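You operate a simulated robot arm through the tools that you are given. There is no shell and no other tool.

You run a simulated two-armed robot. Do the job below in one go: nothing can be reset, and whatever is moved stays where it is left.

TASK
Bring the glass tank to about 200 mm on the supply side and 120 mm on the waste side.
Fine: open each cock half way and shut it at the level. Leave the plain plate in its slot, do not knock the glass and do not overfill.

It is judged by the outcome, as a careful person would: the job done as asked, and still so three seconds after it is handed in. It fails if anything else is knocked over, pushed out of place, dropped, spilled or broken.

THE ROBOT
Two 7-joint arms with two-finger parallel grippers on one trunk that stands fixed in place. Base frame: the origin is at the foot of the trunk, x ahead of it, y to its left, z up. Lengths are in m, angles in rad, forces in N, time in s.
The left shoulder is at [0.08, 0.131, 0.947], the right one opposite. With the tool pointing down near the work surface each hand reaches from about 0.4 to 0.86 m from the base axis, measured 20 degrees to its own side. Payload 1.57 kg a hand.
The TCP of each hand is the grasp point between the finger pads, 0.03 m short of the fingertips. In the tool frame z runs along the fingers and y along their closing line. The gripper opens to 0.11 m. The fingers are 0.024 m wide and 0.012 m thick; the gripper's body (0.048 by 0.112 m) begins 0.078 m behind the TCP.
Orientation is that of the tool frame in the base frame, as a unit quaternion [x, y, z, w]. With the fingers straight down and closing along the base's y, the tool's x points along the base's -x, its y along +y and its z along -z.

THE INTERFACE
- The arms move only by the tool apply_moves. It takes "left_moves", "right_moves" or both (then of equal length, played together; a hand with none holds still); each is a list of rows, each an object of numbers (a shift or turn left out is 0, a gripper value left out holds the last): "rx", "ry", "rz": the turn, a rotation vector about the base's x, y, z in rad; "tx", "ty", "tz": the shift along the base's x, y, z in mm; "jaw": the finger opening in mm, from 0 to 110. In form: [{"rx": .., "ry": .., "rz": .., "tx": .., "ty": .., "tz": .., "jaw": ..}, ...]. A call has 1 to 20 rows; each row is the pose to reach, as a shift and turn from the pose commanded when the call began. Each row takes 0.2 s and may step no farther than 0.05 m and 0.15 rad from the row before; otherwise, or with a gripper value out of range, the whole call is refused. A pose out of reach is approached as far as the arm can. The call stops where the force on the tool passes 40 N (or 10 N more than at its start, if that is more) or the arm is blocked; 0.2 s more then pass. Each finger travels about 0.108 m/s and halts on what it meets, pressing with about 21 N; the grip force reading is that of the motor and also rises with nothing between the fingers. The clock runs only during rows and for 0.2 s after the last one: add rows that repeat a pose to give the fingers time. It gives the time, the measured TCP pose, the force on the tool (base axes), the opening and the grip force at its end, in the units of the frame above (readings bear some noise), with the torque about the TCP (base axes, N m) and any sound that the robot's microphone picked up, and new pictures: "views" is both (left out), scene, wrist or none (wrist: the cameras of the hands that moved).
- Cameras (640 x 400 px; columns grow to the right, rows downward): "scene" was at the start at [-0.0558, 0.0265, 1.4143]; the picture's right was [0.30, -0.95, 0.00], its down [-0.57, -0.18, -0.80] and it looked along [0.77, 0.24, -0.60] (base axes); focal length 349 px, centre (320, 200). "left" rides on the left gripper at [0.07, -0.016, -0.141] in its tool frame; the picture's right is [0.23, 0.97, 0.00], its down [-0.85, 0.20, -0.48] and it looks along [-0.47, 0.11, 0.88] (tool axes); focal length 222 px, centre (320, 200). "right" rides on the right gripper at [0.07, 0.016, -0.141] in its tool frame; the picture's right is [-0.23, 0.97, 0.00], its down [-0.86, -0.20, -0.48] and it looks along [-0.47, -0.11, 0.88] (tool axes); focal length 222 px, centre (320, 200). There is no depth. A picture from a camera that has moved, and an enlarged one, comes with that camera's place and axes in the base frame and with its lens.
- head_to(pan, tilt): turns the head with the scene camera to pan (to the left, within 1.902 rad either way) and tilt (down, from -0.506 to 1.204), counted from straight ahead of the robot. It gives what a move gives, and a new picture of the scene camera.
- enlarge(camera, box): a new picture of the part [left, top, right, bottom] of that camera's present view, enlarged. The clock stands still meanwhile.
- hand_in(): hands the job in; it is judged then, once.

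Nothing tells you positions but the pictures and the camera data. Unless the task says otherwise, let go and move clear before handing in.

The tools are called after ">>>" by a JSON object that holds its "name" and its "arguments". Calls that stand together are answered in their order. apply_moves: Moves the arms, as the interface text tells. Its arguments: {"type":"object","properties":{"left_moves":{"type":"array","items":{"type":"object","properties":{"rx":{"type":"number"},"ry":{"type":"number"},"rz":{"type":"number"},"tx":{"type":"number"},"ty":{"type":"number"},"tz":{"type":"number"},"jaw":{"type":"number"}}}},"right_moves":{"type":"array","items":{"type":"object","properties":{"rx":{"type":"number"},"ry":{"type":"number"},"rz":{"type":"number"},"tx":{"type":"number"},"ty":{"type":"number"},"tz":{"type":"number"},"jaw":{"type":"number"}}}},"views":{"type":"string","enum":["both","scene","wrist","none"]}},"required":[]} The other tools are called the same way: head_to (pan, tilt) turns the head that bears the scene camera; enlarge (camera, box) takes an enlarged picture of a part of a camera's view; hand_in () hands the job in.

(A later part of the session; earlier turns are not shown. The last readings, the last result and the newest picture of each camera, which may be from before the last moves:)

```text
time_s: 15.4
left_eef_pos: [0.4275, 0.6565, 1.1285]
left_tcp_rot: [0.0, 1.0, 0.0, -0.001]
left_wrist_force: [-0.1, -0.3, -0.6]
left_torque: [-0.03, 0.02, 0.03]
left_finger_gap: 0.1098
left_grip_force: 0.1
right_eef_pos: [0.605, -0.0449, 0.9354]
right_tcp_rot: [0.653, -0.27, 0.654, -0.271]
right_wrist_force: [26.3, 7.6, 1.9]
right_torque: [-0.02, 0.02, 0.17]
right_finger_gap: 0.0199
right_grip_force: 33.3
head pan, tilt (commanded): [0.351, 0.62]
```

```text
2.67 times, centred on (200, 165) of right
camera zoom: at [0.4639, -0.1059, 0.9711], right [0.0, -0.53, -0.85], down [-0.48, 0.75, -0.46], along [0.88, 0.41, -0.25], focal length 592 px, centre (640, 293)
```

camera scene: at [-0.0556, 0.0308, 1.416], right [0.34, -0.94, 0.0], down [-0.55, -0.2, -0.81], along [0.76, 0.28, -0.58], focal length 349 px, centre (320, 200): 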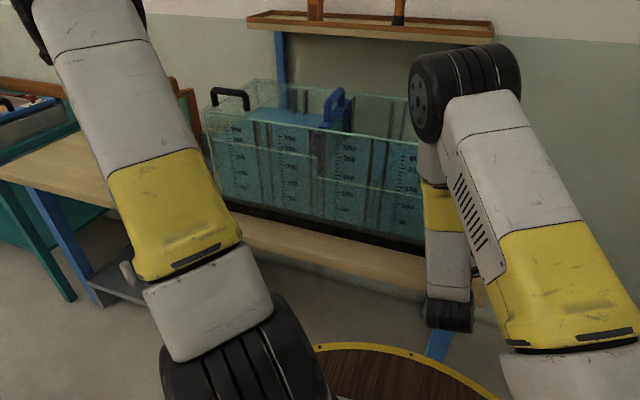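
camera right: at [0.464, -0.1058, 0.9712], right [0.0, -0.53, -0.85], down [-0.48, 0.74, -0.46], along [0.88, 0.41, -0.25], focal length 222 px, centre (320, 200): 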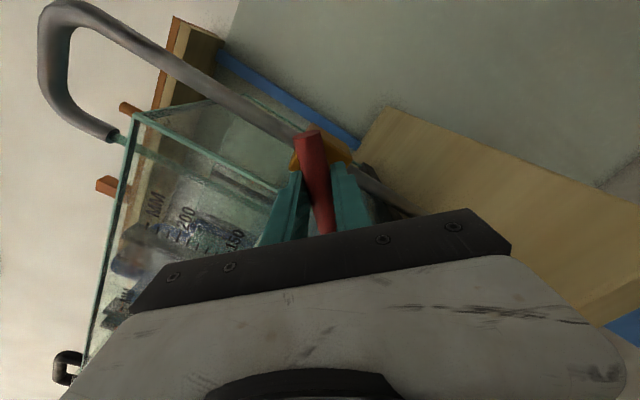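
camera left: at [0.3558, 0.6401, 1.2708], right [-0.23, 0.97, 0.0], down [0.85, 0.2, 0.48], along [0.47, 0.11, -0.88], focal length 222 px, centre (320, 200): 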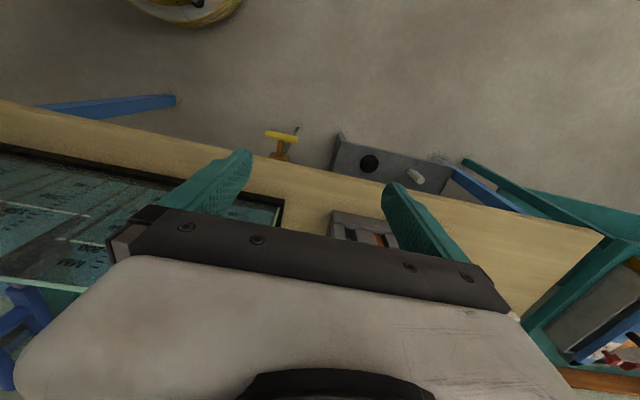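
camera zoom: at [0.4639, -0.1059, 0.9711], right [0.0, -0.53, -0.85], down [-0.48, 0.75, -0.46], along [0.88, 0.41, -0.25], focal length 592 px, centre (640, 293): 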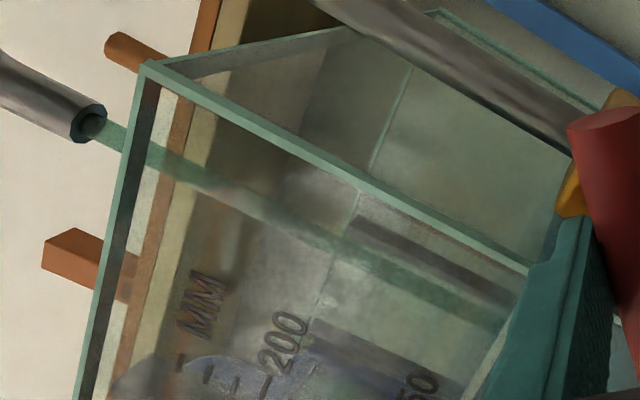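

The level rises about 2.4 mm/s at half open, so there are roughly 28 s to go. Meanwhile I begin bringing the left hand round to point forward, well in front of the bench, keeping an eye on the supply.

>>> {"name": "apply_moves", "arguments": {"left_moves": [{"rx": 0.0806, "ry": -0.0806, "rz": -0.0806, "ty": -6, "tz": -20}, {"rx": 0.1612, "ry": -0.1612, "rz": -0.1612, "ty": -12, "tz": -40}, {"rx": 0.2418, "ry": -0.2418, "rz": -0.2418, "ty": -18, "tz": -60}, {"rx": 0.3225, "ry": -0.3225, "rz": -0.3225, "ty": -24, "tz": -80}, {"rx": 0.4031, "ry": -0.4031, "rz": -0.4031, "ty": -30, "tz": -100}, {"rx": 0.4837, "ry": -0.4837, "rz": -0.4837, "ty": -36, "tz": -120}, {"rx": 0.5643, "ry": -0.5643, "rz": -0.5643, "ty": -42, "tz": -140, "jaw": 45}, {"rx": 0.6449, "ry": -0.6449, "rz": -0.6449, "ty": -48, "tz": -160, "jaw": 45}], "right_moves": [{"tx": 1}, {"tx": 1}, {"tx": 1}, {"tx": 1}, {"tx": 1}, {"tx": 1}, {"tx": 1}, {"tx": 1}], "views": "both"}}

>>> {"name": "enlarge", "arguments": {"camera": "scene", "box": [300, 90, 492, 210]}}

```text
time_s: 17.2
left_eef_pos: [0.4264, 0.6064, 0.9694]
left_tcp_rot: [0.305, 0.848, 0.307, 0.307]
left_wrist_force: [0.3, -0.4, 0.4]
left_torque: [-0.03, 0.0, -0.01]
left_finger_gap: 0.0451
left_grip_force: 0.1
right_eef_pos: [0.6066, -0.0444, 0.9349]
right_tcp_rot: [0.653, -0.271, 0.653, -0.272]
right_wrist_force: [-6.3, 11.9, 7.5]
right_torque: [0.0, -0.46, -0.31]
right_finger_gap: 0.0198
right_grip_force: 33.5
head pan, tilt (commanded): [0.351, 0.62]
camera scene: at [-0.0569, 0.031, 1.4159], right [0.34, -0.94, 0.0], down [-0.55, -0.2, -0.81], along [0.76, 0.28, -0.58], focal length 349 px, centre (320, 200)
camera right: at [0.464, -0.1059, 0.9713], right [0.0, -0.53, -0.85], down [-0.48, 0.75, -0.46], along [0.88, 0.41, -0.25], focal length 222 px, centre (320, 200)
camera left: at [0.276, 0.5989, 1.0231], right [0.18, 0.77, 0.61], down [0.26, -0.64, 0.72], along [0.95, 0.03, -0.32], focal length 222 px, centre (320, 200)
```

scene: 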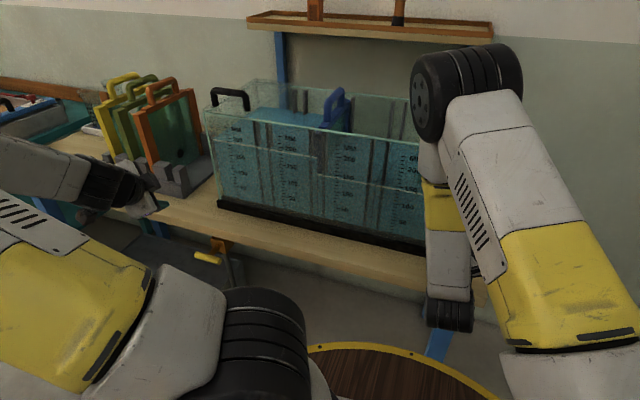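
right: 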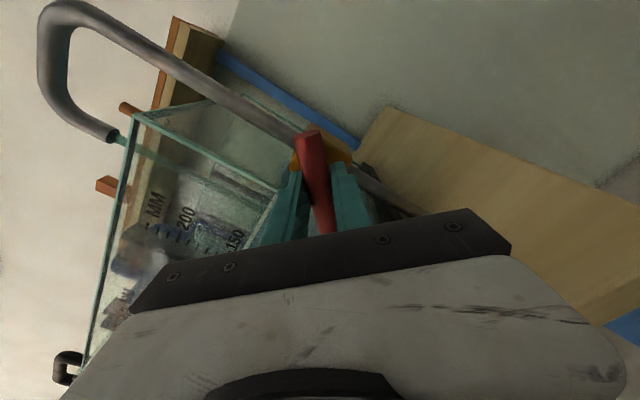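
left: 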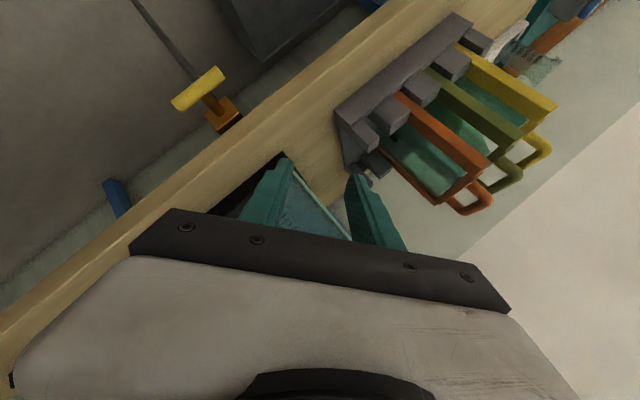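

```text
3.33 times, centred on (396, 150) of scene
camera zoom: at [-0.0569, 0.031, 1.4159], right [0.34, -0.94, 0.0], down [-0.55, -0.2, -0.81], along [0.76, 0.28, -0.58], focal length 1163 px, centre (67, 367)
```

zoom: 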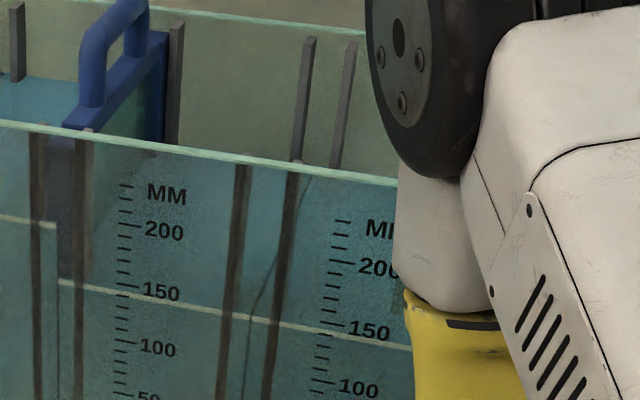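

Good: the supply reads ~136 mm true, rising ~2 mm/s. I continue bringing the left hand down in front of the yellow cock, still 70 mm short of it.

>>> {"name": "apply_moves", "arguments": {"left_moves": [{"rx": 0.0806, "ry": -0.0806, "rz": -0.0806, "ty": -5, "tz": -36}, {"rx": 0.1612, "ry": -0.1612, "rz": -0.1612, "ty": -10, "tz": -72}, {"rx": 0.2418, "ry": -0.2418, "rz": -0.2418, "ty": -15, "tz": -108}, {"rx": 0.3225, "ry": -0.3225, "rz": -0.3225, "ty": -20, "tz": -144}, {"rx": 0.4031, "ry": -0.4031, "rz": -0.4031, "ty": -25, "tz": -180}, {"rx": 0.4837, "ry": -0.4837, "rz": -0.4837, "ty": -30, "tz": -216}, {"rx": 0.5643, "ry": -0.5643, "rz": -0.5643, "ty": -32, "tz": -245}, {"rx": 0.5643, "ry": -0.5643, "rz": -0.5643, "ty": -32, "tz": -250}], "views": "both"}}

>>> {"name": "enlarge", "arguments": {"camera": "scene", "box": [300, 90, 492, 210]}}

```text
time_s: 19.0
left_eef_pos: [0.4245, 0.5738, 0.7199]
left_tcp_rot: [0.5, 0.5, 0.501, 0.499]
left_wrist_force: [-0.5, 0.2, 0.6]
left_torque: [0.0, 0.01, -0.02]
left_finger_gap: 0.0453
left_grip_force: 0.1
right_eef_pos: [0.606, -0.0436, 0.9345]
right_tcp_rot: [0.653, -0.27, 0.653, -0.272]
right_wrist_force: [-7.6, 11.4, 4.5]
right_torque: [0.01, -0.16, -0.06]
right_finger_gap: 0.0198
right_grip_force: 33.5
head pan, tilt (commanded): [0.351, 0.62]
camera scene: at [-0.0571, 0.0311, 1.4159], right [0.34, -0.94, 0.0], down [-0.55, -0.2, -0.81], along [0.76, 0.28, -0.58], focal length 349 px, centre (320, 200)
camera left: at [0.2828, 0.644, 0.7036], right [0.0, 0.23, 0.97], down [-0.48, -0.85, 0.2], along [0.88, -0.47, 0.11], focal length 222 px, centre (320, 200)
```

scene: 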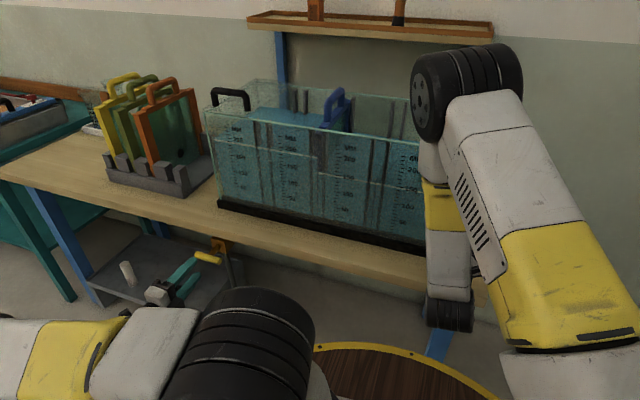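
left: 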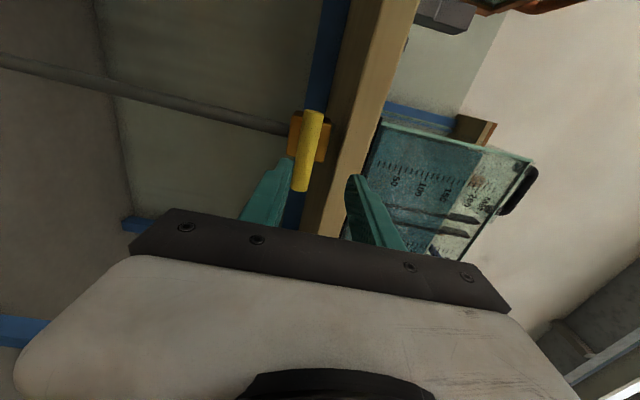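

```text
3.33 times, centred on (396, 150) of scene
camera zoom: at [-0.0571, 0.0311, 1.4159], right [0.34, -0.94, 0.0], down [-0.55, -0.2, -0.81], along [0.76, 0.28, -0.58], focal length 1163 px, centre (67, 367)
```

zoom: 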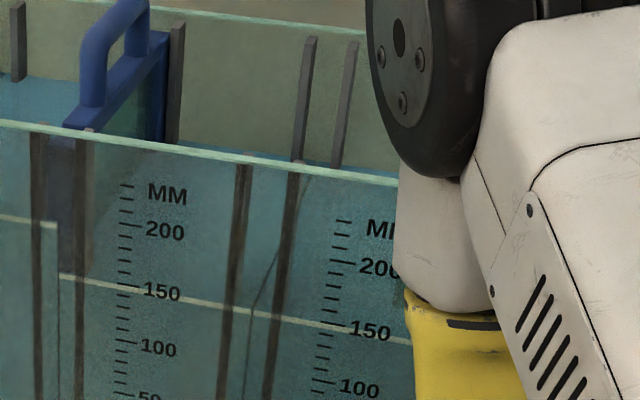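

The supply is at ~141 mm true, and the rate ~2.4 mm/s, so I expect to shut around t = 43 s. I line the left hand up with the yellow bar (z ≈ 0.704) while it fills.

>>> {"name": "apply_moves", "arguments": {"left_moves": [{"tx": 5, "tz": -8}, {"tx": 15, "tz": -16}, {"tx": 25, "tz": -16}, {"tx": 25, "tz": -16}], "views": "wrist"}}

>>> {"name": "enlarge", "arguments": {"camera": "left", "box": [220, 80, 412, 200]}}

>>> {"name": "enlarge", "arguments": {"camera": "scene", "box": [140, 220, 252, 290]}}

>>> {"name": "enlarge", "arguments": {"camera": "scene", "box": [300, 90, 492, 210]}}

```text
time_s: 20.0
left_eef_pos: [0.4494, 0.5731, 0.7041]
left_tcp_rot: [0.499, 0.5, 0.501, 0.499]
left_wrist_force: [0.0, -0.3, 0.2]
left_torque: [-0.03, -0.02, -0.02]
left_finger_gap: 0.0451
left_grip_force: 0.1
right_eef_pos: [0.6066, -0.0452, 0.9356]
right_tcp_rot: [0.653, -0.271, 0.653, -0.272]
right_wrist_force: [-9.1, 10.6, 5.2]
right_torque: [0.0, 0.04, 0.17]
right_finger_gap: 0.0197
right_grip_force: 33.4
head pan, tilt (commanded): [0.351, 0.62]
camera left: at [0.3068, 0.643, 0.6882], right [0.0, 0.23, 0.97], down [-0.48, -0.86, 0.2], along [0.88, -0.47, 0.11], focal length 222 px, centre (320, 200)
```

left: 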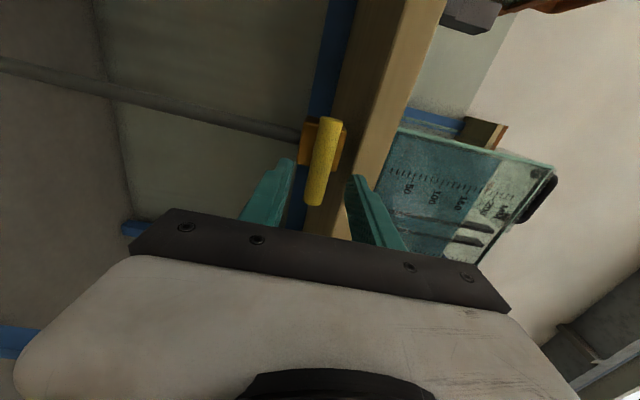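

```text
3.33 times, centred on (316, 140) of left
camera zoom: at [0.3068, 0.643, 0.6882], right [0.0, 0.23, 0.97], down [-0.48, -0.86, 0.2], along [0.88, -0.47, 0.11], focal length 740 px, centre (333, 400)
```

zoom: 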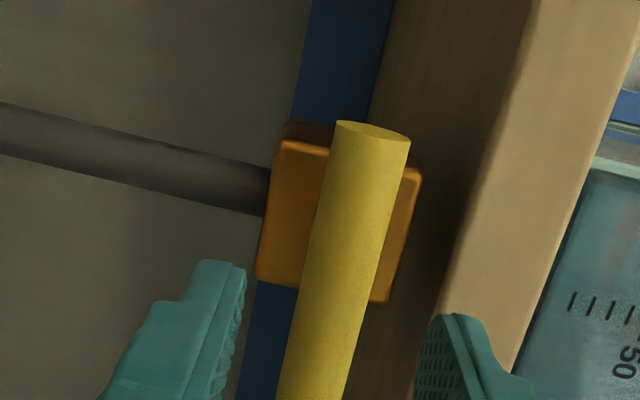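

```text
5.71 times, centred on (196, 255) of scene
camera zoom: at [-0.0571, 0.0312, 1.4159], right [0.34, -0.94, 0.0], down [-0.55, -0.2, -0.81], along [0.76, 0.28, -0.58], focal length 1994 px, centre (1029, -114)
```

zoom: 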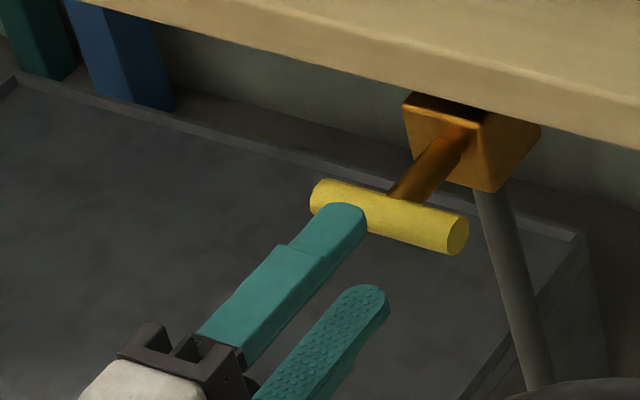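

```text
3.33 times, centred on (396, 150) of scene
camera zoom: at [-0.0571, 0.0312, 1.4159], right [0.34, -0.94, 0.0], down [-0.55, -0.2, -0.81], along [0.76, 0.28, -0.58], focal length 1163 px, centre (67, 367)
```

zoom: 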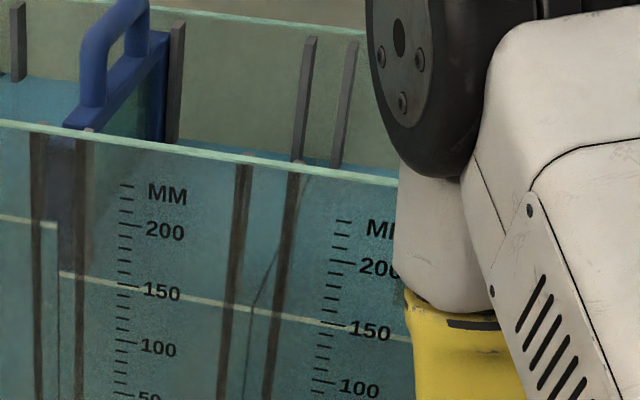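

The yellow cock empties through a pipe into the grey catch box below, so it is the waste cock. The bar centre is about [0.50, 0.575, 0.704]; I advance the open jaws over it and close on it without turning yet.

>>> {"name": "apply_moves", "arguments": {"left_moves": [{"tx": 15, "ty": 1}, {"tx": 30, "ty": 2}, {"tx": 40, "ty": 2}, {"tx": 48, "ty": 2}, {"tx": 48, "ty": 2}], "views": "wrist"}}

>>> {"name": "enlarge", "arguments": {"camera": "left", "box": [200, 80, 440, 230]}}

>>> {"name": "enlarge", "arguments": {"camera": "scene", "box": [140, 220, 252, 290]}}

>>> {"name": "enlarge", "arguments": {"camera": "scene", "box": [300, 90, 492, 210]}}

```text
time_s: 21.2
left_eef_pos: [0.4968, 0.5772, 0.7047]
left_tcp_rot: [0.5, 0.5, 0.5, 0.5]
left_wrist_force: [-0.6, -0.1, 0.1]
left_torque: [0.0, 0.0, -0.02]
left_finger_gap: 0.0452
left_grip_force: 0.1
right_eef_pos: [0.6067, -0.0447, 0.9343]
right_tcp_rot: [0.654, -0.271, 0.653, -0.271]
right_wrist_force: [-9.9, 11.8, 2.0]
right_torque: [-0.04, -0.03, 0.08]
right_finger_gap: 0.02
right_grip_force: 33.9
head pan, tilt (commanded): [0.351, 0.62]
camera left: at [0.3547, 0.6465, 0.6871], right [0.0, 0.23, 0.97], down [-0.48, -0.86, 0.2], along [0.88, -0.47, 0.11], focal length 222 px, centre (320, 200)
```

left: 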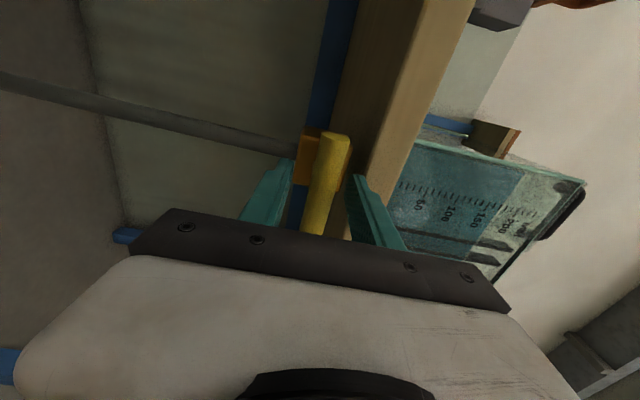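

```text
2.67 times, centred on (320, 155) of left
camera zoom: at [0.3547, 0.6465, 0.6871], right [0.0, 0.23, 0.97], down [-0.48, -0.86, 0.2], along [0.88, -0.47, 0.11], focal length 592 px, centre (320, 320)
```

zoom: 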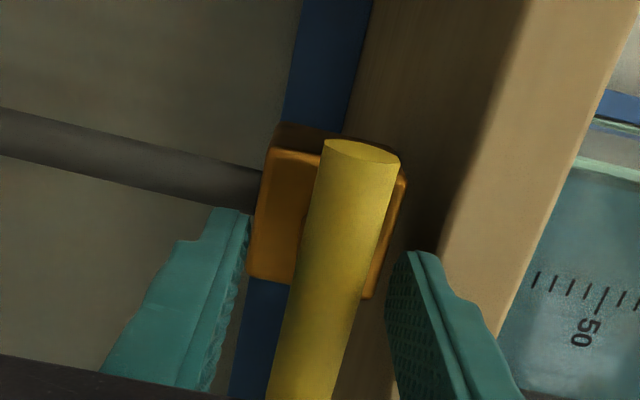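

```text
5.71 times, centred on (196, 255) of scene
camera zoom: at [-0.0571, 0.0312, 1.4159], right [0.34, -0.94, 0.0], down [-0.55, -0.2, -0.81], along [0.76, 0.28, -0.58], focal length 1994 px, centre (1029, -114)
```

zoom: 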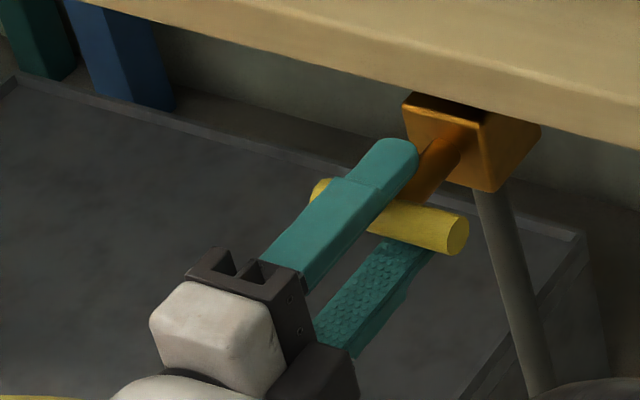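

```text
3.33 times, centred on (396, 150) of scene
camera zoom: at [-0.0571, 0.0312, 1.4159], right [0.34, -0.94, 0.0], down [-0.55, -0.2, -0.81], along [0.76, 0.28, -0.58], focal length 1163 px, centre (67, 367)
```

zoom: 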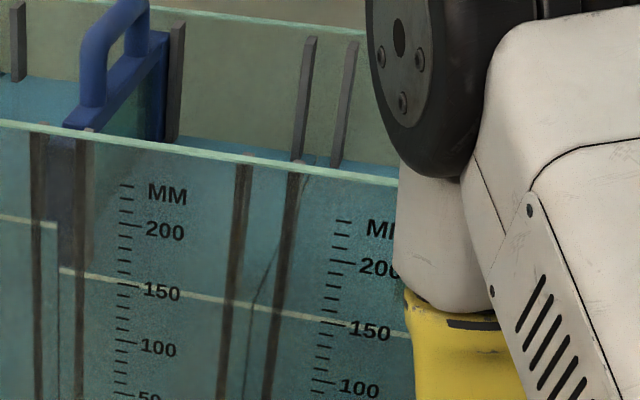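

The jaws straddle the yellow bar; supply is about 147 mm true. I close the left grip, then turn the waste cock about the same sense that opened the red one.

>>> {"name": "apply_moves", "arguments": {"left_moves": [{"tx": 4, "ty": -1, "jaw": 30}, {"tx": 4, "ty": -1, "jaw": 14}, {"tx": 4, "ty": -1, "jaw": 14}, {"tx": 4, "ty": -1, "jaw": 14}], "views": "none"}}

>>> {"name": "enlarge", "arguments": {"camera": "scene", "box": [200, 90, 424, 230]}}

```text
time_s: 22.2
left_eef_pos: [0.5003, 0.5766, 0.7056]
left_tcp_rot: [0.499, 0.499, 0.501, 0.501]
left_wrist_force: [-5.6, -2.3, 17.0]
left_torque: [0.0, -0.11, -0.1]
left_finger_gap: 0.0198
left_grip_force: 33.5
right_eef_pos: [0.6053, -0.0442, 0.9352]
right_tcp_rot: [0.653, -0.271, 0.653, -0.271]
right_wrist_force: [-4.9, 13.6, -2.5]
right_torque: [0.0, -0.27, -0.19]
right_finger_gap: 0.0198
right_grip_force: 33.6
head pan, tilt (commanded): [0.351, 0.62]
```

```text
2.86 times, centred on (312, 160) of scene
camera zoom: at [-0.0572, 0.0308, 1.4159], right [0.34, -0.94, 0.0], down [-0.54, -0.2, -0.81], along [0.76, 0.28, -0.58], focal length 997 px, centre (343, 314)
```

zoom: 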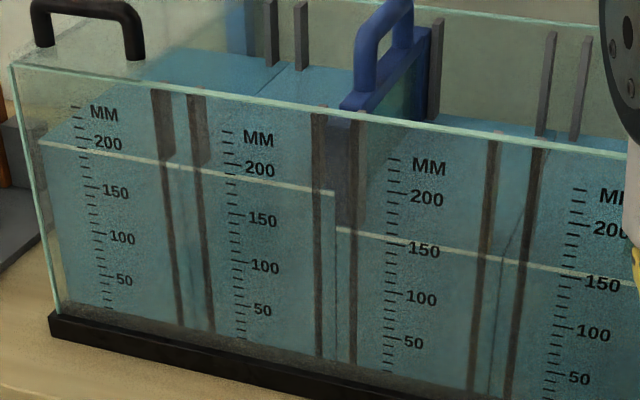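

Both cocks are held. I test the yellow cock with a small turn, easing the hand up 1 mm to relieve the side force.

>>> {"name": "apply_moves", "arguments": {"left_moves": [{"rx": -0.1, "tz": 1}, {"rx": -0.2, "tz": 1}], "views": "none"}}

```text
time_s: 22.8
left_eef_pos: [0.5008, 0.5755, 0.7051]
left_tcp_rot: [0.447, 0.548, 0.448, 0.548]
left_wrist_force: [4.0, 5.2, 8.6]
left_torque: [0.01, -0.03, -0.77]
left_finger_gap: 0.0196
left_grip_force: 34.0
right_eef_pos: [0.6053, -0.045, 0.9351]
right_tcp_rot: [0.654, -0.269, 0.653, -0.272]
right_wrist_force: [-9.1, 11.4, 0.5]
right_torque: [0.01, 0.38, 0.63]
right_finger_gap: 0.0197
right_grip_force: 33.7
head pan, tilt (commanded): [0.351, 0.62]
```

It turns freely that way too. I go on to half open (45°) and look.

>>> {"name": "apply_moves", "arguments": {"left_moves": [{"rx": -0.14}, {"rx": -0.28}, {"rx": -0.42}, {"rx": -0.56}, {"rx": -0.585}], "views": "both"}}

>>> {"name": "enlarge", "arguments": {"camera": "scene", "box": [200, 90, 424, 230]}}

>>> {"name": "enlarge", "arguments": {"camera": "scene", "box": [140, 220, 252, 290]}}

```text
time_s: 24.0
left_eef_pos: [0.5005, 0.5761, 0.7053]
left_tcp_rot: [0.27, 0.653, 0.27, 0.654]
left_wrist_force: [0.2, 5.4, 11.1]
left_torque: [0.02, 0.47, 0.48]
left_finger_gap: 0.02
left_grip_force: 33.7
right_eef_pos: [0.6068, -0.045, 0.9343]
right_tcp_rot: [0.654, -0.27, 0.653, -0.27]
right_wrist_force: [-8.9, 12.5, -1.0]
right_torque: [0.03, -0.07, 0.01]
right_finger_gap: 0.0199
right_grip_force: 34.0
head pan, tilt (commanded): [0.351, 0.62]
camera scene: at [-0.0571, 0.0311, 1.4159], right [0.34, -0.94, 0.0], down [-0.55, -0.2, -0.81], along [0.76, 0.28, -0.58], focal length 349 px, centre (320, 200)
camera left: at [0.3587, 0.6135, 0.6443], right [0.0, 0.85, 0.53], down [-0.48, -0.46, 0.75], along [0.88, -0.25, 0.41], focal length 222 px, centre (320, 200)
```

scene: 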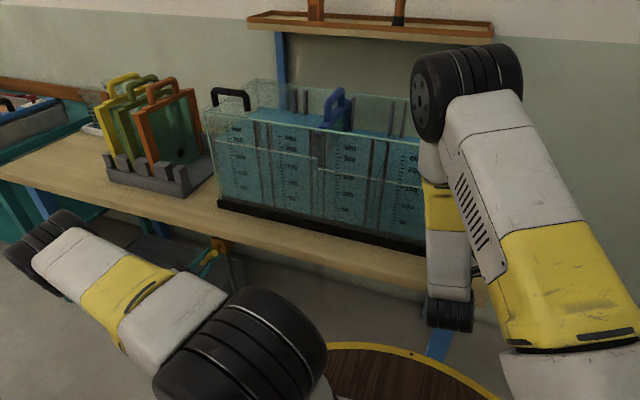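
left: 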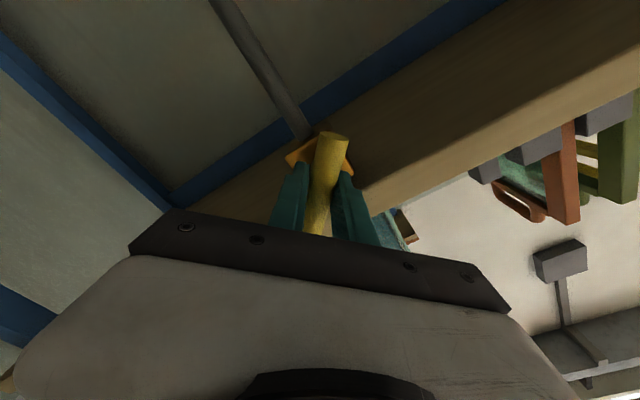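

```text
2.86 times, centred on (312, 160) of scene
camera zoom: at [-0.0571, 0.0311, 1.4159], right [0.34, -0.94, 0.0], down [-0.55, -0.2, -0.81], along [0.76, 0.28, -0.58], focal length 997 px, centre (343, 314)
```

zoom: 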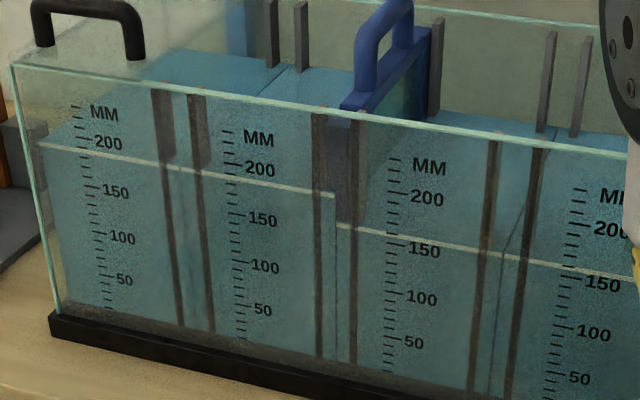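

```text
5.71 times, centred on (196, 255) of scene
camera zoom: at [-0.0571, 0.0311, 1.4159], right [0.34, -0.94, 0.0], down [-0.55, -0.2, -0.81], along [0.76, 0.28, -0.58], focal length 1994 px, centre (1029, -114)
```

zoom: 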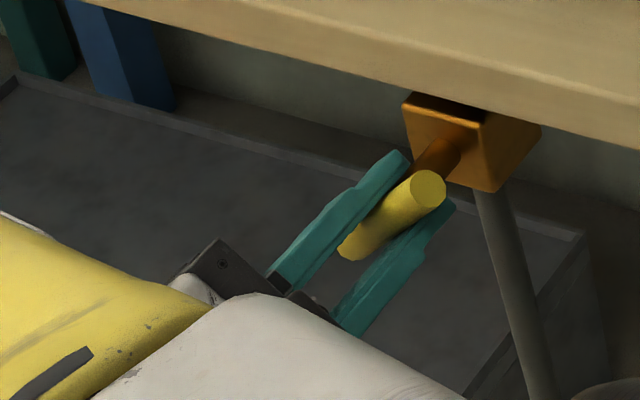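

Both levels are now moving: waste ~178 mm falling, supply ~149 mm rising. I hold for 3 s and measure both rates.

>>> {"name": "apply_moves", "arguments": {"left_moves": [{"tx": 0}, {"tx": 0}, {"tx": 0}, {"tx": 0}, {"tx": 0}, {"tx": 0}, {"tx": 0}, {"tx": 0}, {"tx": 0}, {"tx": 0}, {"tx": 0}, {"tx": 0}, {"tx": 0}, {"tx": 0}], "views": "none"}}

>>> {"name": "enlarge", "arguments": {"camera": "scene", "box": [200, 90, 424, 230]}}

```text
time_s: 27.0
left_eef_pos: [0.5016, 0.576, 0.7045]
left_tcp_rot: [0.27, 0.653, 0.271, 0.654]
left_wrist_force: [-9.9, 12.6, 16.0]
left_torque: [0.03, -0.08, 0.06]
left_finger_gap: 0.0198
left_grip_force: 33.6
right_eef_pos: [0.6058, -0.0443, 0.9347]
right_tcp_rot: [0.654, -0.269, 0.653, -0.272]
right_wrist_force: [-1.0, 10.4, -4.1]
right_torque: [0.01, 0.03, 0.12]
right_finger_gap: 0.0198
right_grip_force: 34.0
head pan, tilt (commanded): [0.351, 0.62]
```

```text
2.86 times, centred on (312, 160) of scene
camera zoom: at [-0.0571, 0.0311, 1.4159], right [0.34, -0.94, 0.0], down [-0.55, -0.2, -0.81], along [0.76, 0.28, -0.58], focal length 997 px, centre (343, 314)
```

zoom: 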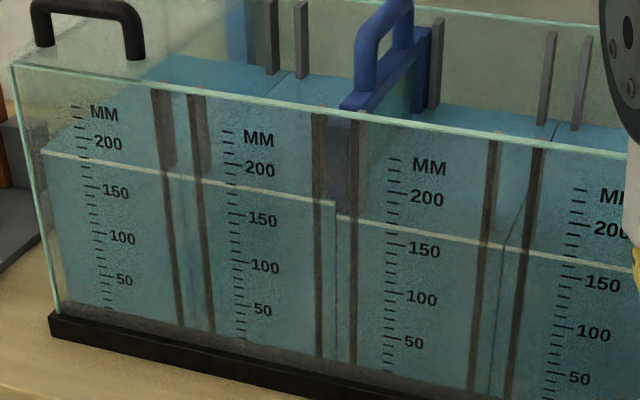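

Waste falls ~2.8 mm/s and supply rises ~2.7 mm/s; both have roughly 16 s to go. I hold 4 s at a time and recheck.

>>> {"name": "apply_moves", "arguments": {"left_moves": [{"tx": 0}, {"tx": 0}, {"tx": 0}, {"tx": 0}, {"tx": 0}, {"tx": 0}, {"tx": 0}, {"tx": 0}, {"tx": 0}, {"tx": 0}, {"tx": 0}, {"tx": 0}, {"tx": 0}, {"tx": 0}, {"tx": 0}, {"tx": 0}, {"tx": 0}, {"tx": 0}, {"tx": 0}, {"tx": 0}], "views": "none"}}

>>> {"name": "enlarge", "arguments": {"camera": "scene", "box": [200, 90, 424, 230]}}

>>> {"name": "enlarge", "arguments": {"camera": "right", "box": [80, 90, 320, 240]}}

```text
time_s: 31.2
left_eef_pos: [0.5011, 0.5761, 0.7038]
left_tcp_rot: [0.27, 0.653, 0.271, 0.654]
left_wrist_force: [-13.1, 17.4, 18.8]
left_torque: [0.0, -0.02, 0.06]
left_finger_gap: 0.0198
left_grip_force: 33.7
right_eef_pos: [0.6065, -0.0461, 0.9357]
right_tcp_rot: [0.654, -0.271, 0.653, -0.27]
right_wrist_force: [2.8, 9.1, -6.3]
right_torque: [0.01, 0.02, 0.13]
right_finger_gap: 0.0198
right_grip_force: 34.0
head pan, tilt (commanded): [0.351, 0.62]
```

```text
2.86 times, centred on (312, 160) of scene
camera zoom: at [-0.0571, 0.0311, 1.4159], right [0.34, -0.94, 0.0], down [-0.55, -0.2, -0.81], along [0.76, 0.28, -0.58], focal length 997 px, centre (343, 314)
```

zoom: 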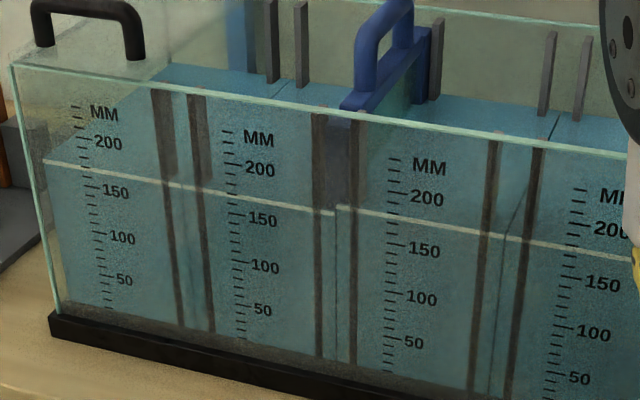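

```text
2.67 times, centred on (200, 165) of right
camera zoom: at [0.464, -0.1059, 0.9714], right [0.0, -0.53, -0.85], down [-0.48, 0.75, -0.46], along [0.88, 0.41, -0.25], focal length 592 px, centre (640, 293)
```

zoom: 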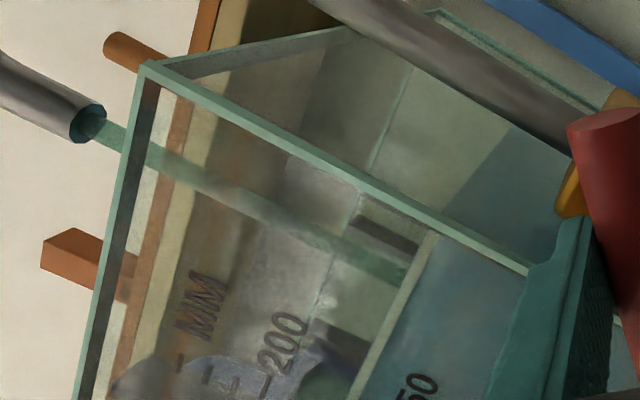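

Supply ≈ 168 mm, waste ≈ 160 mm true. I hold another 4 s, nudging the left hand slightly to ease the growing side force.

>>> {"name": "apply_moves", "arguments": {"left_moves": [{"tx": -0.4, "ty": 0.6, "tz": 0.7}, {"tx": -0.4, "ty": 0.6, "tz": 0.7}, {"tx": -0.4, "ty": 0.6, "tz": 0.7}, {"tx": -0.4, "ty": 0.6, "tz": 0.7}, {"tx": -0.4, "ty": 0.6, "tz": 0.7}, {"tx": -0.4, "ty": 0.6, "tz": 0.7}, {"tx": -0.4, "ty": 0.6, "tz": 0.7}, {"tx": -0.4, "ty": 0.6, "tz": 0.7}, {"tx": -0.4, "ty": 0.6, "tz": 0.7}, {"tx": -0.4, "ty": 0.6, "tz": 0.7}, {"tx": -0.4, "ty": 0.6, "tz": 0.7}, {"tx": -0.4, "ty": 0.6, "tz": 0.7}, {"tx": -0.4, "ty": 0.6, "tz": 0.7}, {"tx": -0.4, "ty": 0.6, "tz": 0.7}, {"tx": -0.4, "ty": 0.6, "tz": 0.7}, {"tx": -0.4, "ty": 0.6, "tz": 0.7}, {"tx": -0.4, "ty": 0.6, "tz": 0.7}, {"tx": -0.4, "ty": 0.6, "tz": 0.7}, {"tx": -0.4, "ty": 0.6, "tz": 0.7}, {"tx": -0.4, "ty": 0.6, "tz": 0.7}], "views": "none"}}

>>> {"name": "enlarge", "arguments": {"camera": "scene", "box": [200, 90, 424, 230]}}

>>> {"name": "enlarge", "arguments": {"camera": "scene", "box": [312, 120, 424, 190]}}

>>> {"name": "enlarge", "arguments": {"camera": "right", "box": [80, 90, 320, 240]}}

```text
time_s: 35.4
left_eef_pos: [0.5013, 0.5752, 0.7036]
left_tcp_rot: [0.27, 0.653, 0.271, 0.653]
left_wrist_force: [11.8, 14.9, -8.7]
left_torque: [-0.02, 0.0, 0.04]
left_finger_gap: 0.02
left_grip_force: 33.4
right_eef_pos: [0.6049, -0.0452, 0.9353]
right_tcp_rot: [0.653, -0.271, 0.653, -0.271]
right_wrist_force: [-18.7, 3.5, 7.3]
right_torque: [0.0, -0.09, 0.0]
right_finger_gap: 0.0199
right_grip_force: 33.3
head pan, tilt (commanded): [0.351, 0.62]
```

```text
2.86 times, centred on (312, 160) of scene
camera zoom: at [-0.0569, 0.0316, 1.4159], right [0.34, -0.94, 0.0], down [-0.55, -0.2, -0.81], along [0.76, 0.28, -0.58], focal length 997 px, centre (343, 314)
```

zoom: 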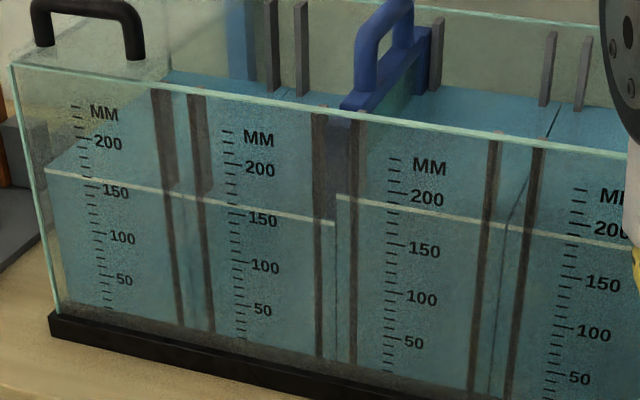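

```text
5.71 times, centred on (368, 155) of scene
camera zoom: at [-0.0569, 0.0316, 1.4159], right [0.34, -0.94, 0.0], down [-0.55, -0.2, -0.81], along [0.76, 0.28, -0.58], focal length 1994 px, centre (46, 457)
```

zoom: 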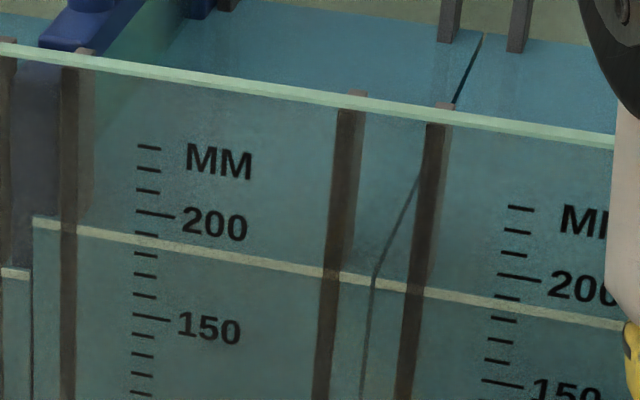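

```text
2.67 times, centred on (200, 165) of right
camera zoom: at [0.4641, -0.1058, 0.9715], right [0.0, -0.53, -0.85], down [-0.48, 0.75, -0.46], along [0.88, 0.41, -0.25], focal length 592 px, centre (640, 293)
```

zoom: 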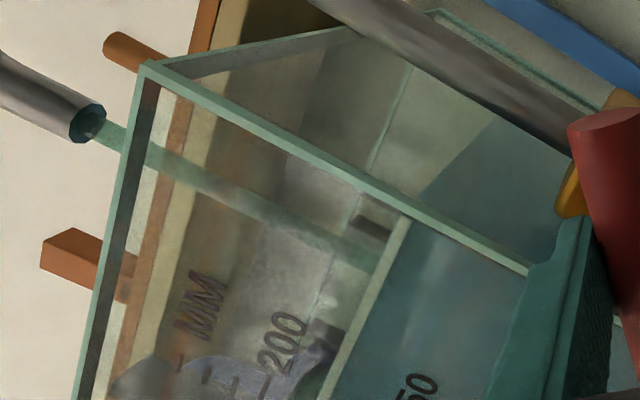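

Supply ≈ 181 mm, waste ≈ 150 mm true. I hold 3 s more, then will close in small steps.

>>> {"name": "apply_moves", "arguments": {"left_moves": [{"tx": 0}, {"tx": 0}, {"tx": 0}, {"tx": 0}, {"tx": 0}, {"tx": 0}, {"tx": 0}, {"tx": 0}, {"tx": 0}, {"tx": 0}, {"tx": 0}, {"tx": 0}, {"tx": 0}, {"tx": 0}, {"tx": 0}, {"tx": 0}, {"tx": 0}], "right_moves": [{"tx": -0.5}, {"tx": -0.5}, {"tx": -0.5}, {"tx": -0.5}, {"tx": -0.5}, {"tx": -0.5}, {"tx": -0.5}, {"tx": -0.5}, {"tx": -0.5}, {"tx": -0.5}, {"tx": -0.5}, {"tx": -0.5}, {"tx": -0.5}, {"tx": -0.5}, {"tx": -0.5}, {"tx": -0.5}, {"tx": -0.5}], "views": "none"}}

>>> {"name": "enlarge", "arguments": {"camera": "scene", "box": [312, 120, 424, 190]}}

>>> {"name": "enlarge", "arguments": {"camera": "scene", "box": [200, 120, 312, 190]}}

>>> {"name": "enlarge", "arguments": {"camera": "right", "box": [80, 90, 320, 240]}}

```text
time_s: 39.0
left_eef_pos: [0.5006, 0.5762, 0.7054]
left_tcp_rot: [0.27, 0.653, 0.271, 0.653]
left_wrist_force: [8.9, 7.7, -7.4]
left_torque: [0.03, 0.01, 0.01]
left_finger_gap: 0.0198
left_grip_force: 33.8
right_eef_pos: [0.6063, -0.0448, 0.9347]
right_tcp_rot: [0.653, -0.271, 0.654, -0.271]
right_wrist_force: [-0.8, 5.2, 17.0]
right_torque: [-0.02, -0.15, 0.08]
right_finger_gap: 0.0198
right_grip_force: 33.7
head pan, tilt (commanded): [0.351, 0.62]
```

```text
5.71 times, centred on (368, 155) of scene
camera zoom: at [-0.0567, 0.0314, 1.4159], right [0.34, -0.94, 0.0], down [-0.55, -0.2, -0.81], along [0.76, 0.28, -0.58], focal length 1994 px, centre (46, 457)
```

zoom: 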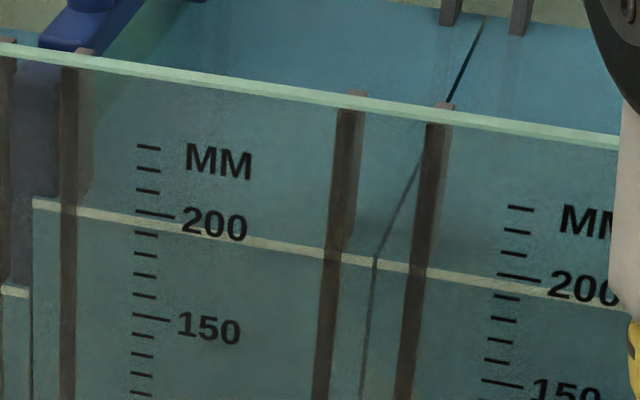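

```text
5.71 times, centred on (256, 155) of scene
camera zoom: at [-0.0567, 0.0314, 1.4159], right [0.34, -0.94, 0.0], down [-0.55, -0.2, -0.81], along [0.76, 0.28, -0.58], focal length 1994 px, centre (686, 457)
```

zoom: 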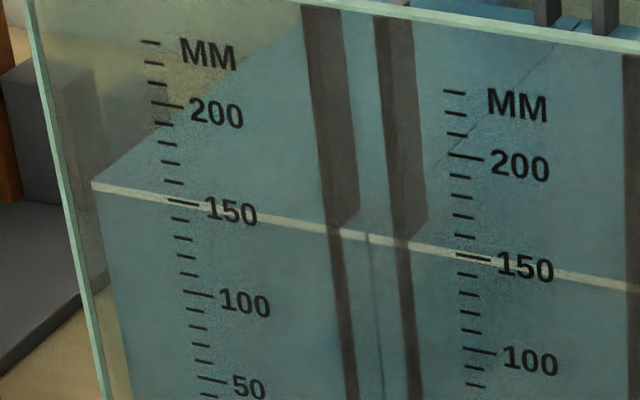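

```text
2.67 times, centred on (200, 165) of right
camera zoom: at [0.4641, -0.1059, 0.9712], right [0.0, -0.53, -0.85], down [-0.48, 0.75, -0.46], along [0.88, 0.41, -0.25], focal length 592 px, centre (640, 293)
```

zoom: 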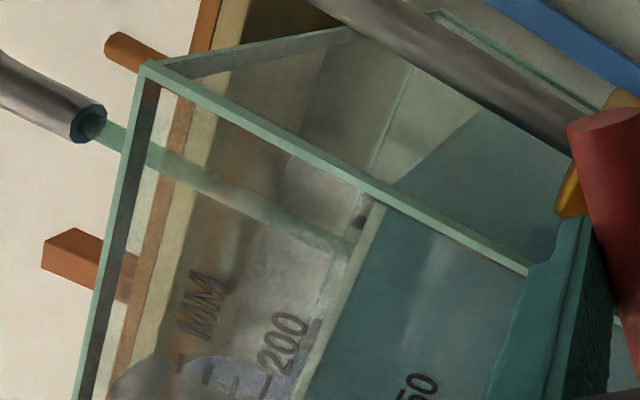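

Supply ≈ 189 mm, waste ≈ 143 mm true. I hold 2 s more before starting to shut the supply.

>>> {"name": "apply_moves", "arguments": {"right_moves": [{"tz": 0.5}, {"tz": 0.5}, {"tz": 0.5}, {"tz": 0.5}, {"tz": 0.5}, {"tz": 0.5}, {"tz": 0.5}, {"tz": 0.5}, {"tz": 0.5}, {"tz": 0.5}], "views": "none"}}

>>> {"name": "enlarge", "arguments": {"camera": "scene", "box": [312, 120, 424, 190]}}

>>> {"name": "enlarge", "arguments": {"camera": "right", "box": [80, 90, 320, 240]}}

```text
time_s: 41.2
left_eef_pos: [0.5011, 0.5752, 0.7054]
left_tcp_rot: [0.269, 0.654, 0.271, 0.653]
left_wrist_force: [2.0, 6.0, -3.9]
left_torque: [0.0, -0.03, -0.03]
left_finger_gap: 0.0198
left_grip_force: 33.6
right_eef_pos: [0.6058, -0.0447, 0.9356]
right_tcp_rot: [0.654, -0.27, 0.652, -0.271]
right_wrist_force: [1.4, 1.5, 1.4]
right_torque: [0.0, 0.06, 0.07]
right_finger_gap: 0.0197
right_grip_force: 34.0
head pan, tilt (commanded): [0.351, 0.62]
```

```text
5.71 times, centred on (368, 155) of scene
camera zoom: at [-0.0564, 0.0311, 1.4159], right [0.34, -0.94, 0.0], down [-0.55, -0.2, -0.81], along [0.76, 0.28, -0.58], focal length 1994 px, centre (46, 457)
```

zoom: 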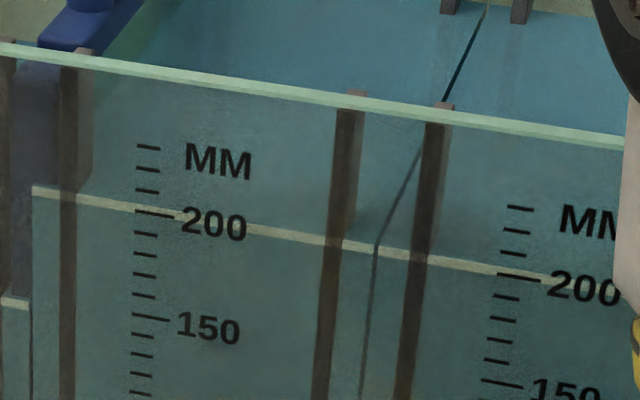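

```text
2.67 times, centred on (200, 165) of right
camera zoom: at [0.4642, -0.1059, 0.9716], right [0.0, -0.53, -0.85], down [-0.48, 0.75, -0.46], along [0.88, 0.41, -0.25], focal length 592 px, centre (640, 293)
```

zoom: 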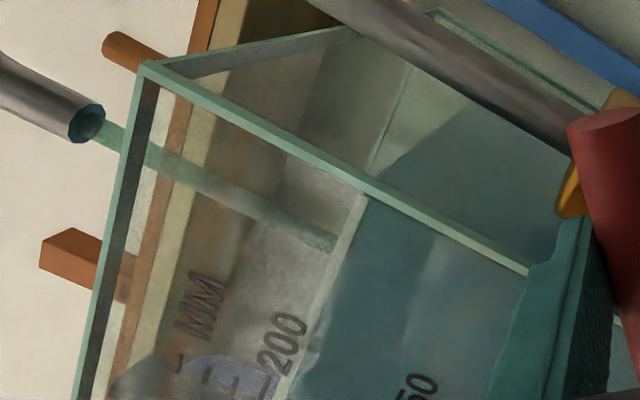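

Supply ≈ 196 mm true. I hold 0.8 s more and then shut the supply cock fully in one smooth motion, finishing lightly against the closed stop.

>>> {"name": "apply_moves", "arguments": {"right_moves": [{"rx": 0}, {"rx": 0}, {"rx": 0}, {"rx": 0}, {"rx": 0.14}, {"rx": 0.28}, {"rx": 0.42}, {"rx": 0.56}, {"rx": 0.7}, {"rx": 0.82}, {"rx": 0.82}], "views": "both"}}

>>> {"name": "enlarge", "arguments": {"camera": "scene", "box": [312, 120, 424, 190]}}

>>> {"name": "enlarge", "arguments": {"camera": "scene", "box": [200, 120, 312, 190]}}

>>> {"name": "enlarge", "arguments": {"camera": "right", "box": [120, 90, 440, 290]}}

```text
time_s: 43.6
left_eef_pos: [0.5007, 0.5752, 0.7056]
left_tcp_rot: [0.27, 0.654, 0.271, 0.653]
left_wrist_force: [1.9, 5.4, -5.1]
left_torque: [-0.01, -0.05, -0.02]
left_finger_gap: 0.0198
left_grip_force: 33.3
right_eef_pos: [0.6056, -0.0449, 0.9367]
right_tcp_rot: [-0.493, 0.509, -0.49, 0.508]
right_wrist_force: [-10.1, 3.3, -2.1]
right_torque: [-1.07, 0.06, 0.47]
right_finger_gap: 0.0202
right_grip_force: 33.8
head pan, tilt (commanded): [0.351, 0.62]
camera scene: at [-0.0567, 0.0312, 1.4159], right [0.34, -0.94, 0.0], down [-0.55, -0.2, -0.81], along [0.76, 0.28, -0.58], focal length 349 px, centre (320, 200)
camera right: at [0.4641, -0.1144, 0.9154], right [0.0, 0.26, -0.97], down [-0.48, 0.85, 0.23], along [0.88, 0.46, 0.12], focal length 222 px, centre (320, 200)
```

scene: 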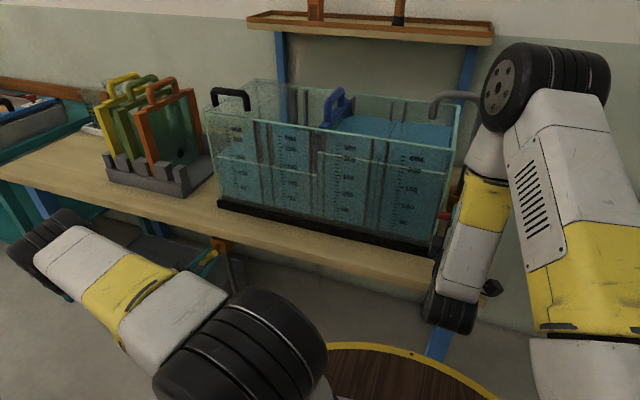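
right: 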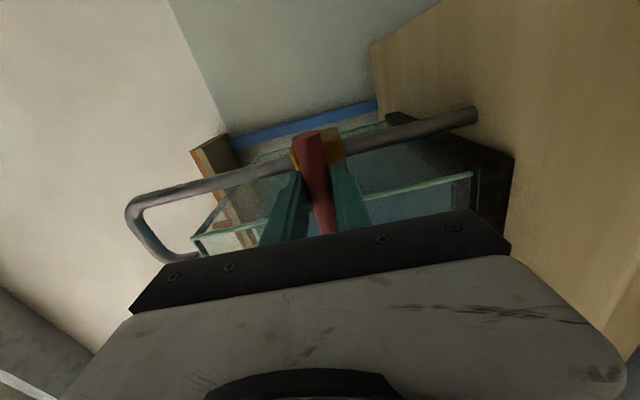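

```text
5.71 times, centred on (368, 155) of scene
camera zoom: at [-0.0567, 0.0312, 1.4159], right [0.34, -0.94, 0.0], down [-0.55, -0.2, -0.81], along [0.76, 0.28, -0.58], focal length 1994 px, centre (46, 457)
```

zoom: 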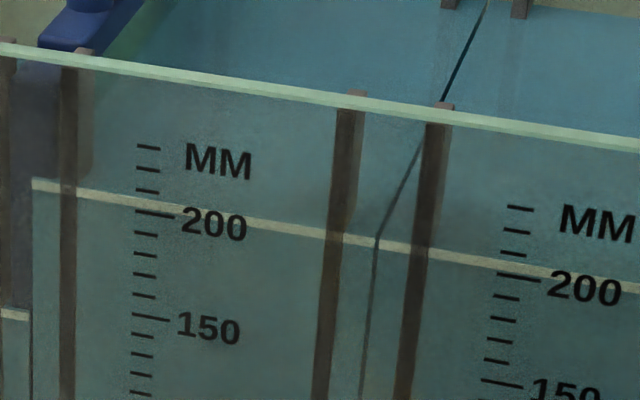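

```text
5.71 times, centred on (256, 155) of scene
camera zoom: at [-0.0567, 0.0312, 1.4159], right [0.34, -0.94, 0.0], down [-0.55, -0.2, -0.81], along [0.76, 0.28, -0.58], focal length 1994 px, centre (686, 457)
```

zoom: 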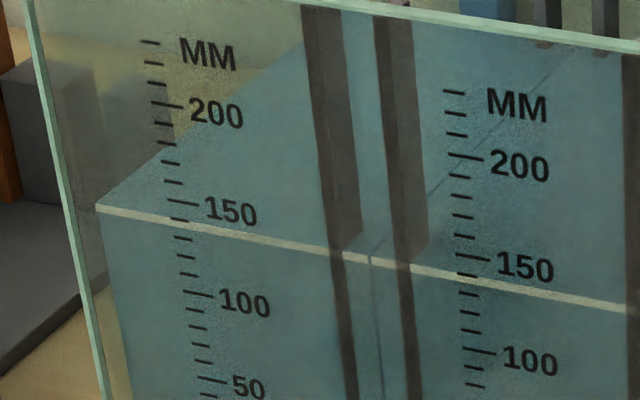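

```text
2.00 times, centred on (280, 190) of right
camera zoom: at [0.4641, -0.1144, 0.9154], right [0.0, 0.26, -0.97], down [-0.48, 0.85, 0.23], along [0.88, 0.46, 0.12], focal length 444 px, centre (400, 220)
```

zoom: 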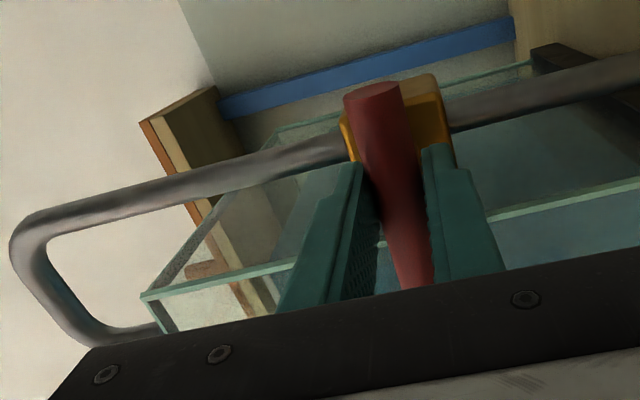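

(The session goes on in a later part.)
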